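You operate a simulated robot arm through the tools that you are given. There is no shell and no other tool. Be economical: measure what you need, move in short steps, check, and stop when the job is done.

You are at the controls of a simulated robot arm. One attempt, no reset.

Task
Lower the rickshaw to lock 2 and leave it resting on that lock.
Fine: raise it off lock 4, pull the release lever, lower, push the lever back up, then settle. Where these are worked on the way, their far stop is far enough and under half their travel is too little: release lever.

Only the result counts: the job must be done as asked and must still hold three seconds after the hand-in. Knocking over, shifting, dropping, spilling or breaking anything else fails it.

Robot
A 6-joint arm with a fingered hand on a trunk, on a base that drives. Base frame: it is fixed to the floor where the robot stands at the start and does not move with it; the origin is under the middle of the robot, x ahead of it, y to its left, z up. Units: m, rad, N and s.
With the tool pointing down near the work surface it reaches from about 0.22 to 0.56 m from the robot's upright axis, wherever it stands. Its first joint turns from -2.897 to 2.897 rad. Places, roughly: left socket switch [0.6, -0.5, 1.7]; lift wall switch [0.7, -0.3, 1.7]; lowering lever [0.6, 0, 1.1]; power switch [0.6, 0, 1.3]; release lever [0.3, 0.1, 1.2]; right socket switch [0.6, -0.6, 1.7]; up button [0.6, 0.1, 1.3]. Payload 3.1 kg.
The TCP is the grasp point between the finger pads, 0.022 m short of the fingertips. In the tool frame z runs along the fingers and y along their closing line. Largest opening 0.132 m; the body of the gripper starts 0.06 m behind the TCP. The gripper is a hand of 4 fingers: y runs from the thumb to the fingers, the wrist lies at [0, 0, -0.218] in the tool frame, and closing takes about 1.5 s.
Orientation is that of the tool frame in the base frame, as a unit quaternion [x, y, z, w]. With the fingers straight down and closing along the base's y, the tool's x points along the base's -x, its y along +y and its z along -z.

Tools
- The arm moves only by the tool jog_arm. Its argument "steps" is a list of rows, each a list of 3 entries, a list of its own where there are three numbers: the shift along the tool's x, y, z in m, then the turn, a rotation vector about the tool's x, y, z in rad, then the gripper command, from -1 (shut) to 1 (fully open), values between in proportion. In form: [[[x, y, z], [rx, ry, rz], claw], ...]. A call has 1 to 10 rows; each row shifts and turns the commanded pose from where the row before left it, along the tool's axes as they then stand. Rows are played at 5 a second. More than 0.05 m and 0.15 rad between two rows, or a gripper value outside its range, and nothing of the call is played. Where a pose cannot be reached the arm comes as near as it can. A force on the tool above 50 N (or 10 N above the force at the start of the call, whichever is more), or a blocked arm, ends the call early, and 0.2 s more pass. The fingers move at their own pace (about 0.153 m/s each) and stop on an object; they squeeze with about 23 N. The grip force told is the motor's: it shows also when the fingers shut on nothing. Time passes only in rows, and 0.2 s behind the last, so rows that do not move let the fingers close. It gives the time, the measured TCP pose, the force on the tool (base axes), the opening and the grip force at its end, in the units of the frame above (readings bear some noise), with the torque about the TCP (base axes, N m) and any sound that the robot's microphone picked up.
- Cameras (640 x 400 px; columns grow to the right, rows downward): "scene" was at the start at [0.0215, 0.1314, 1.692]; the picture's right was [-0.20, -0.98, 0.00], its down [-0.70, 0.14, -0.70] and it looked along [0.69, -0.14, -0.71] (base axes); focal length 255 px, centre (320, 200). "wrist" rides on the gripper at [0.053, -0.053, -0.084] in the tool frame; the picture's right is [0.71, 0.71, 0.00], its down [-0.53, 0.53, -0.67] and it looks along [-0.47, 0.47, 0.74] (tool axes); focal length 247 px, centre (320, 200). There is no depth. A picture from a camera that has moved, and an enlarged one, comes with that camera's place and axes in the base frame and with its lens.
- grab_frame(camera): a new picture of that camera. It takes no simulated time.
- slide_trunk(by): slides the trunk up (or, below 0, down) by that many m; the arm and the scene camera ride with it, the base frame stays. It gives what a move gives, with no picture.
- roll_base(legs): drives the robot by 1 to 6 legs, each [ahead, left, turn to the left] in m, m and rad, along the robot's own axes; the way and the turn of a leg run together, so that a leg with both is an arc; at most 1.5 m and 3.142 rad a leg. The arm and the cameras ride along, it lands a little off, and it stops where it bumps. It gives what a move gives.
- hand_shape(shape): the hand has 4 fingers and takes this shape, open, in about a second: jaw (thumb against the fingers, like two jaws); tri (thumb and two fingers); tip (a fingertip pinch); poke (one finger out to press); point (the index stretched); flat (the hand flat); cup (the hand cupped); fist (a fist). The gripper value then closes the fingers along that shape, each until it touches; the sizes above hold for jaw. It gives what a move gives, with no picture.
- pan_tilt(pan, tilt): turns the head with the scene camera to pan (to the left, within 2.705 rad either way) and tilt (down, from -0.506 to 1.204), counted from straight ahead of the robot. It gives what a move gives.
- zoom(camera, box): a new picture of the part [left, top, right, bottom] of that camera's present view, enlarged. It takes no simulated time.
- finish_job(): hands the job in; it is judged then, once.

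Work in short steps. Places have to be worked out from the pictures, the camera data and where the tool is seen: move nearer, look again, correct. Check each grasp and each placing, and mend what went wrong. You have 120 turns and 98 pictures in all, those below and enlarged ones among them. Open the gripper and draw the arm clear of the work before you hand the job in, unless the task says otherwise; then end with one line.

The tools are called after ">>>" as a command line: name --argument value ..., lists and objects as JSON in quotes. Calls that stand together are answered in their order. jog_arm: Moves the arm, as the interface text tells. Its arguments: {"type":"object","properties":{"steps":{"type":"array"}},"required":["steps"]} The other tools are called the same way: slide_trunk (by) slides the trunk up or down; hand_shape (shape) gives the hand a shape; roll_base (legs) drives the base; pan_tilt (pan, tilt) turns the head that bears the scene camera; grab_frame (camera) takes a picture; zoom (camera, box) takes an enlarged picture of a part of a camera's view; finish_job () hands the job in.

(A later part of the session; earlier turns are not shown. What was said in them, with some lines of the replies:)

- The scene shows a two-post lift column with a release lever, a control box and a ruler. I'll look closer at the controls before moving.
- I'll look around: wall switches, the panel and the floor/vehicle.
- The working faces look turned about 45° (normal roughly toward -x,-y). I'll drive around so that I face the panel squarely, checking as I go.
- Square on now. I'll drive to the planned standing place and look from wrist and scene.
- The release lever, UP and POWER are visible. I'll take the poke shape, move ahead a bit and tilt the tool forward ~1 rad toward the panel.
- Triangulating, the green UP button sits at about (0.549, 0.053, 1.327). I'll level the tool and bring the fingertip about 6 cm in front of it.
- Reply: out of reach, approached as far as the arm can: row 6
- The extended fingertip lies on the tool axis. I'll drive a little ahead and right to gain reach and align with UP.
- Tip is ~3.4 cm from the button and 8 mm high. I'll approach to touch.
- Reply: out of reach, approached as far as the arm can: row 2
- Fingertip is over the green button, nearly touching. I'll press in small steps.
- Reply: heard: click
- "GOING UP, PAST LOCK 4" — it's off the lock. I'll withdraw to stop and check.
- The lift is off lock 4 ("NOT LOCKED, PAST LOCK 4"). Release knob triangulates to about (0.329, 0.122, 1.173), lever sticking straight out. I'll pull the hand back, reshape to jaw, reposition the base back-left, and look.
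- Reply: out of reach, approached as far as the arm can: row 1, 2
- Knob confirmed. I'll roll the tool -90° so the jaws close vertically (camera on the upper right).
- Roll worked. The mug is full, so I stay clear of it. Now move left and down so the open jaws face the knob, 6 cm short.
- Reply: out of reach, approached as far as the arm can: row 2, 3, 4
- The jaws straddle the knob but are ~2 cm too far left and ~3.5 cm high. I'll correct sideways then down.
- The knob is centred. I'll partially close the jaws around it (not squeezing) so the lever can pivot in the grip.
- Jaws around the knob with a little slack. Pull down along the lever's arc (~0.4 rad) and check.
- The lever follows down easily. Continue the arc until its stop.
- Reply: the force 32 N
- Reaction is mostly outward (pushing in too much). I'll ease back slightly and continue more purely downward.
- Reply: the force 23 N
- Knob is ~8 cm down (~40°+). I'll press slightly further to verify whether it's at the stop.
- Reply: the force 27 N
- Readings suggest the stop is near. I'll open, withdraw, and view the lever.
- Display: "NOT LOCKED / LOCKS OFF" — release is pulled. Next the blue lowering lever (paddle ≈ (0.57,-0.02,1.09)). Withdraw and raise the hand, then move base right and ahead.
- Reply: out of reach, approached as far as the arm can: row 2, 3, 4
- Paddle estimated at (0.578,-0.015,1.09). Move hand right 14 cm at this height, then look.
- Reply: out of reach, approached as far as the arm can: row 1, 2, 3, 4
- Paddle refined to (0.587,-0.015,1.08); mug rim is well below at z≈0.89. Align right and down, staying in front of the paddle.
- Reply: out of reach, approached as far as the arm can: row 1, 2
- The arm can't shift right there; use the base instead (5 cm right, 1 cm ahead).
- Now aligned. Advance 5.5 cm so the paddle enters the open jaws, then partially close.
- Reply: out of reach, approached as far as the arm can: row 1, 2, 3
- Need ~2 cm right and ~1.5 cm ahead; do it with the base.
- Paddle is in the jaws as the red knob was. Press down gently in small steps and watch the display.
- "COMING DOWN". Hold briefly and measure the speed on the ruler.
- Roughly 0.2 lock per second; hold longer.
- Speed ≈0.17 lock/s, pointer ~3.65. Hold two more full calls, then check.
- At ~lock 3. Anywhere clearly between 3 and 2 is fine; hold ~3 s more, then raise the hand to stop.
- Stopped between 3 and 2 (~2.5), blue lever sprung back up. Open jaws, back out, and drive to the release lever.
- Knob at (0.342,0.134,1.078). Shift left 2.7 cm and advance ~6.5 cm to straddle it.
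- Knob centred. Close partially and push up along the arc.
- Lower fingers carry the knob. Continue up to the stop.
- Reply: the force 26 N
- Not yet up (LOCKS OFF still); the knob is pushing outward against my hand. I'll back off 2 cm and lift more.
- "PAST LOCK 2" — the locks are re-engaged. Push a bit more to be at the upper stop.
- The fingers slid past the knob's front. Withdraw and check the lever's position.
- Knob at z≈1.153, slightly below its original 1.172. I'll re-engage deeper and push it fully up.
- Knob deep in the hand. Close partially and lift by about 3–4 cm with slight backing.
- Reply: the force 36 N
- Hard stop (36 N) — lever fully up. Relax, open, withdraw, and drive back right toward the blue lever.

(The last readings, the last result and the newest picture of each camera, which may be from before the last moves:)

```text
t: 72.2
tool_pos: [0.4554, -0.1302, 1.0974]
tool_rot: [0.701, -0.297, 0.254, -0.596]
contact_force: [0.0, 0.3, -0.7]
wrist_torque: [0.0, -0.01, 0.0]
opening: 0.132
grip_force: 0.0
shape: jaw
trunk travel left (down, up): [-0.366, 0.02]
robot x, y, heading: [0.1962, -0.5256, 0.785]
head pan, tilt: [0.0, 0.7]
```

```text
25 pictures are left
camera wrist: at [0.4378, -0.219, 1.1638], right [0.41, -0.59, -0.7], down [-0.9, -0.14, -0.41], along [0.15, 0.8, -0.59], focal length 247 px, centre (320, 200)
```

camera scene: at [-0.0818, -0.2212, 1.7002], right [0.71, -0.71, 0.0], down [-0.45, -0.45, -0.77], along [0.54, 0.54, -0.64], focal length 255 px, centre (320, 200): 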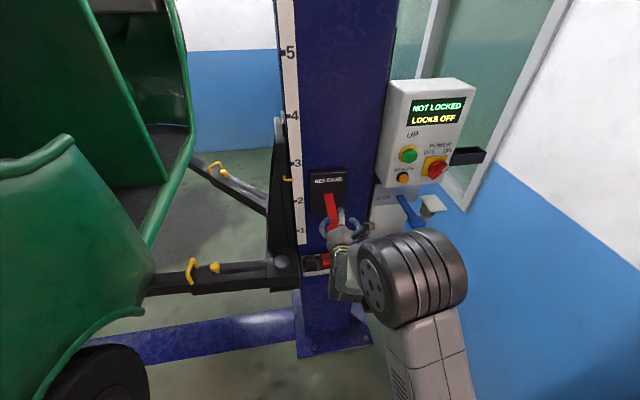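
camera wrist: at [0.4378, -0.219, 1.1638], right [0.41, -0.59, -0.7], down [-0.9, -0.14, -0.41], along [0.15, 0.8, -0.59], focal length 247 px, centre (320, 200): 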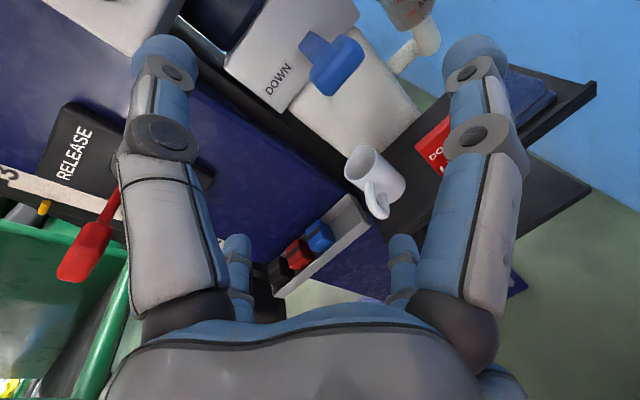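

Aligned roughly; need ~17 cm ahead, 2.4 cm right, 2.8 cm down. Lower first, then advance with the base.

>>> jog_arm --steps '[[[0, 0.014, 0], [0, 0, 0], 1], [[0, 0.013, 0], [0, 0, 0], 1], [[0, 0, 0], [0, 0, 0], 1]]'

>>> roll_base --legs '[[0, -0.025, 0], [0.1, 0, 0]]'

>>> grab_frame --camera "wrist"

```text
t: 73.0
tool_pos: [0.4527, -0.1346, 1.0708]
tool_rot: [0.702, -0.298, 0.254, -0.595]
contact_force: [-1.3, 0.4, 0.8]
wrist_torque: [0.02, -0.02, 0.02]
opening: 0.1317
grip_force: 0.0
shape: jaw
trunk travel left (down, up): [-0.366, 0.02]
robot x, y, heading: [0.1934, -0.5228, 0.785]
head pan, tilt: [0.0, 0.7]
```

```text
t: 74.6
tool_pos: [0.5365, -0.0814, 1.071]
tool_rot: [0.699, -0.305, 0.261, -0.592]
contact_force: [0.1, 0.9, 0.2]
wrist_torque: [-0.02, -0.01, -0.03]
opening: 0.132
grip_force: 0.0
shape: jaw
trunk travel left (down, up): [-0.366, 0.02]
robot x, y, heading: [0.2682, -0.4681, 0.759]
head pan, tilt: [0.0, 0.7]
```

```text
24 pictures are left
camera wrist: at [0.5166, -0.1702, 1.1369], right [0.4, -0.6, -0.7], down [-0.9, -0.12, -0.41], along [0.17, 0.79, -0.59], focal length 247 px, centre (320, 200)
```

wrist: 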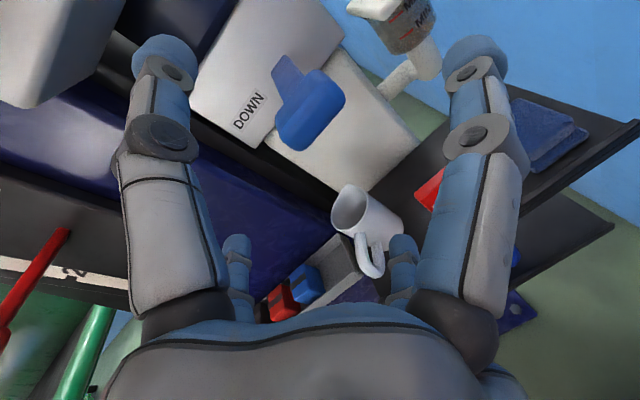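

Now 8 cm to go straight ahead. Advance with base 7.5 cm.

>>> roll_base --legs '[[0.075, 0, 0]]'

>>> grab_frame --camera "wrist"

```text
t: 75.6
tool_pos: [0.5917, -0.0279, 1.0702]
tool_rot: [0.7, -0.304, 0.261, -0.592]
contact_force: [0.8, 0.9, -0.6]
wrist_torque: [0.0, 0.0, -0.06]
opening: 0.1322
grip_force: 0.0
shape: jaw
trunk travel left (down, up): [-0.366, 0.02]
robot x, y, heading: [0.3222, -0.4193, 0.765]
head pan, tilt: [0.0, 0.7]
```

```text
23 pictures are left
camera wrist: at [0.5718, -0.1167, 1.1363], right [0.4, -0.6, -0.7], down [-0.9, -0.12, -0.41], along [0.16, 0.79, -0.59], focal length 247 px, centre (320, 200)
```

wrist: 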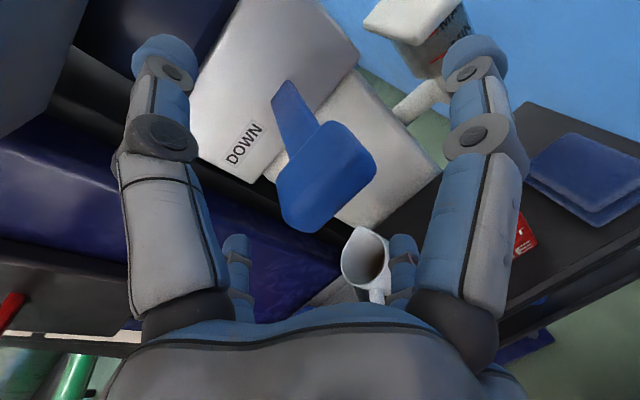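

Same engagement as before. Close partially and press down as before to start lowering onto lock 2.

>>> jog_arm --steps '[[[0, 0, 0], [0, 0, 0], -0.25], [[0, 0, 0], [0, 0, 0], -0.25], [[0, 0, 0], [0, 0, 0], -0.25], [[0, 0.012, 0.003], [0, 0, 0], -0.25], [[0, 0.012, 0.003], [0, 0, 0], -0.25], [[0, 0.011, 0.003], [0, 0, 0], -0.25], [[0, 0.01, 0.003], [0, 0, 0], -0.25]]'

>>> grab_frame --camera "scene"

```text
t: 77.2
tool_pos: [0.5947, -0.026, 1.0242]
tool_rot: [0.699, -0.304, 0.26, -0.592]
contact_force: [-2.8, 1.7, 2.7]
wrist_torque: [0.11, 0.0, 0.08]
opening: 0.0513
grip_force: 0.1
shape: jaw
trunk travel left (down, up): [-0.366, 0.02]
robot x, y, heading: [0.3231, -0.4172, 0.76]
head pan, tilt: [0.0, 0.7]
```

```text
22 pictures are left
camera scene: at [0.2404, -0.2918, 1.6998], right [0.69, -0.72, 0.0], down [-0.46, -0.45, -0.77], along [0.55, 0.53, -0.64], focal length 255 px, centre (320, 200)
```

scene: 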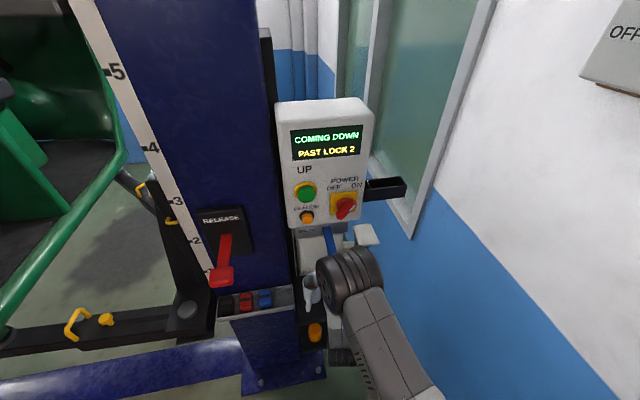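

"COMING DOWN / PAST LOCK 2". Hold until it settles on lock 2.

>>> jog_arm --steps '[[[0, 0, 0], [0, 0, 0], -0.25], [[0, 0, 0], [0, 0, 0], -0.25], [[0, 0, 0], [0, 0, 0], -0.25], [[0, 0, 0], [0, 0, 0], -0.25], [[0, 0, 0], [0, 0, 0], -0.25], [[0, 0, 0], [0, 0, 0], -0.25], [[0, 0, 0], [0, 0, 0], -0.25], [[0, 0, 0], [0, 0, 0], -0.25], [[0, 0, 0], [0, 0, 0], -0.25], [[0, 0, 0], [0, 0, 0], -0.25]]'

>>> zoom --camera "scene" --box '[100, 90, 400, 300]'

```text
t: 79.4
tool_pos: [0.5939, -0.0267, 1.0245]
tool_rot: [0.699, -0.303, 0.261, -0.593]
contact_force: [-4.1, 2.4, 3.0]
wrist_torque: [0.11, 0.01, 0.11]
opening: 0.0512
grip_force: 0.1
shape: jaw
trunk travel left (down, up): [-0.366, 0.02]
robot x, y, heading: [0.3262, -0.4138, 0.767]
head pan, tilt: [0.0, 0.7]
```

```text
1.90 times, centred on (250, 195) of scene
camera zoom: at [0.2403, -0.2919, 1.6998], right [0.69, -0.72, 0.0], down [-0.46, -0.45, -0.77], along [0.55, 0.53, -0.64], focal length 486 px, centre (453, 210)
```

zoom: 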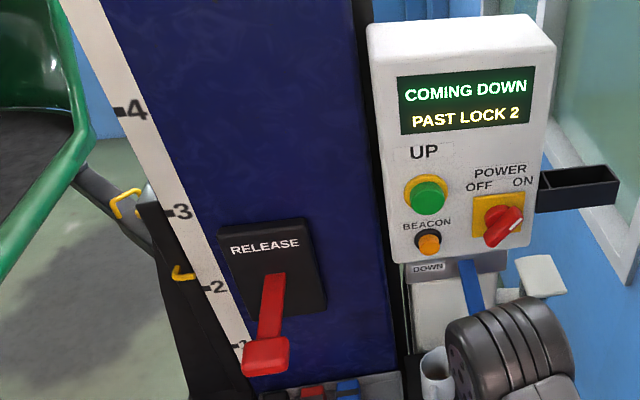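

>>> jog_arm --steps '[[[0, 0, 0], [0, 0, 0], -0.25], [[0, 0, 0], [0, 0, 0], -0.25], [[0, 0, 0], [0, 0, 0], -0.25], [[0, 0, 0], [0, 0, 0], -0.25], [[0, 0, 0], [0, 0, 0], -0.25], [[0, 0, 0], [0, 0, 0], -0.25], [[0, 0, 0], [0, 0, 0], -0.25], [[0, 0, 0], [0, 0, 0], -0.25], [[0, 0, 0], [0, 0, 0], -0.25], [[0, 0, 0], [0, 0, 0], -0.25]]'

>>> zoom --camera "scene" --box '[100, 90, 400, 300]'

```text
t: 81.6
tool_pos: [0.594, -0.0268, 1.0241]
tool_rot: [0.699, -0.305, 0.259, -0.592]
contact_force: [-3.0, 2.5, 2.4]
wrist_torque: [0.07, 0.0, 0.1]
opening: 0.0515
grip_force: 0.0
shape: jaw
trunk travel left (down, up): [-0.366, 0.02]
robot x, y, heading: [0.3233, -0.4131, 0.76]
head pan, tilt: [0.0, 0.7]
```

```text
1.90 times, centred on (250, 195) of scene
camera zoom: at [0.2403, -0.2919, 1.6998], right [0.69, -0.72, 0.0], down [-0.46, -0.45, -0.77], along [0.55, 0.53, -0.64], focal length 486 px, centre (453, 210)
```

zoom: 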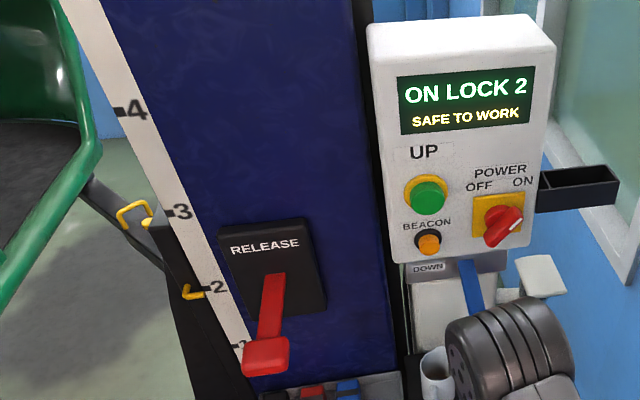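

"ON LOCK 2 / SAFE TO WORK". Let the lever return, open the hand, and back away.

>>> jog_arm --steps '[[[0, -0.011, -0.003], [0, 0, 0], -0.25], [[0, -0.011, -0.003], [0, 0, 0], -0.25], [[0, -0.011, -0.003], [0, 0, 0], -0.25], [[0, -0.01, -0.003], [0, 0, 0], -0.25], [[0, 0, 0], [0, 0, 0], 1], [[0, 0, 0], [0, 0, 0], 1], [[0, 0, 0], [0, 0, 0], 1]]'

>>> roll_base --legs '[[-0.18, 0, 0]]'

>>> grab_frame --camera "scene"

>>> grab_frame --camera "wrist"

```text
t: 83.2
tool_pos: [0.5911, -0.0286, 1.0679]
tool_rot: [0.699, -0.305, 0.26, -0.592]
contact_force: [-0.2, -0.5, -0.7]
wrist_torque: [-0.03, 0.03, 0.01]
opening: 0.1319
grip_force: 0.1
shape: jaw
trunk travel left (down, up): [-0.366, 0.02]
robot x, y, heading: [0.3216, -0.4161, 0.761]
head pan, tilt: [0.0, 0.7]
```

```text
t: 84.7
tool_pos: [0.4599, -0.1541, 1.0682]
tool_rot: [0.699, -0.305, 0.261, -0.592]
contact_force: [-0.5, 0.3, -0.3]
wrist_torque: [-0.01, 0.01, 0.02]
opening: 0.1318
grip_force: 0.1
shape: jaw
trunk travel left (down, up): [-0.366, 0.02]
robot x, y, heading: [0.1935, -0.5398, 0.759]
head pan, tilt: [0.0, 0.7]
```

```text
19 pictures are left
camera scene: at [0.1105, -0.4168, 1.6998], right [0.69, -0.72, 0.0], down [-0.46, -0.45, -0.77], along [0.55, 0.53, -0.64], focal length 255 px, centre (320, 200)
```

scene: 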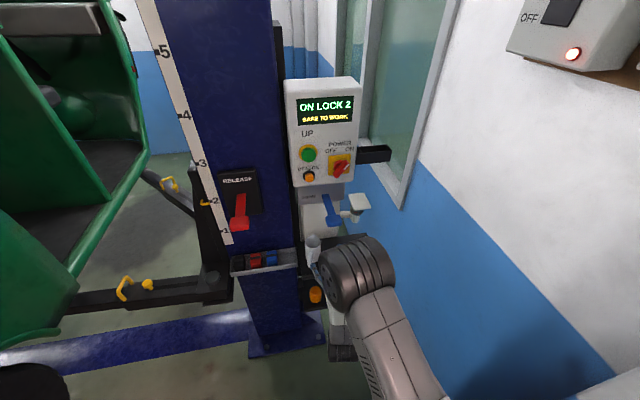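

```text
18 pictures are left
camera wrist: at [0.4407, -0.2427, 1.1342], right [0.4, -0.6, -0.7], down [-0.9, -0.12, -0.41], along [0.16, 0.79, -0.59], focal length 247 px, centre (320, 200)
```

wrist: 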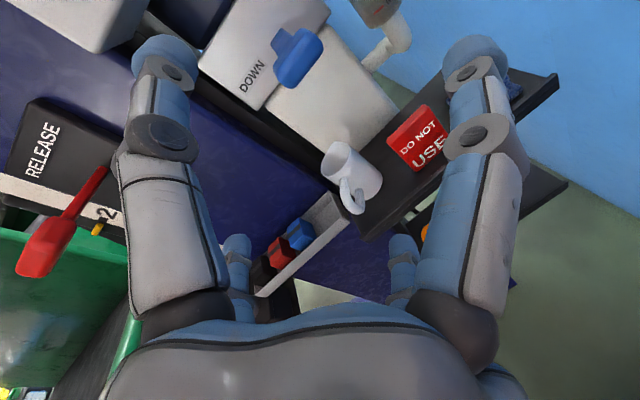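

Everything is in order: display reads "ON LOCK 2", levers are back, mug and other items are undisturbed, and the hand is open and clear. Handing in.

>>> finish_job

```text
The job is handed in.
```

The rickshaw is resting on lock 2: before hand-in the display read "ON LOCK 2 / SAFE TO WORK". The release lever is pushed back up to its stop, the lowering lever has sprung back, and the hand is open and clear of the work.
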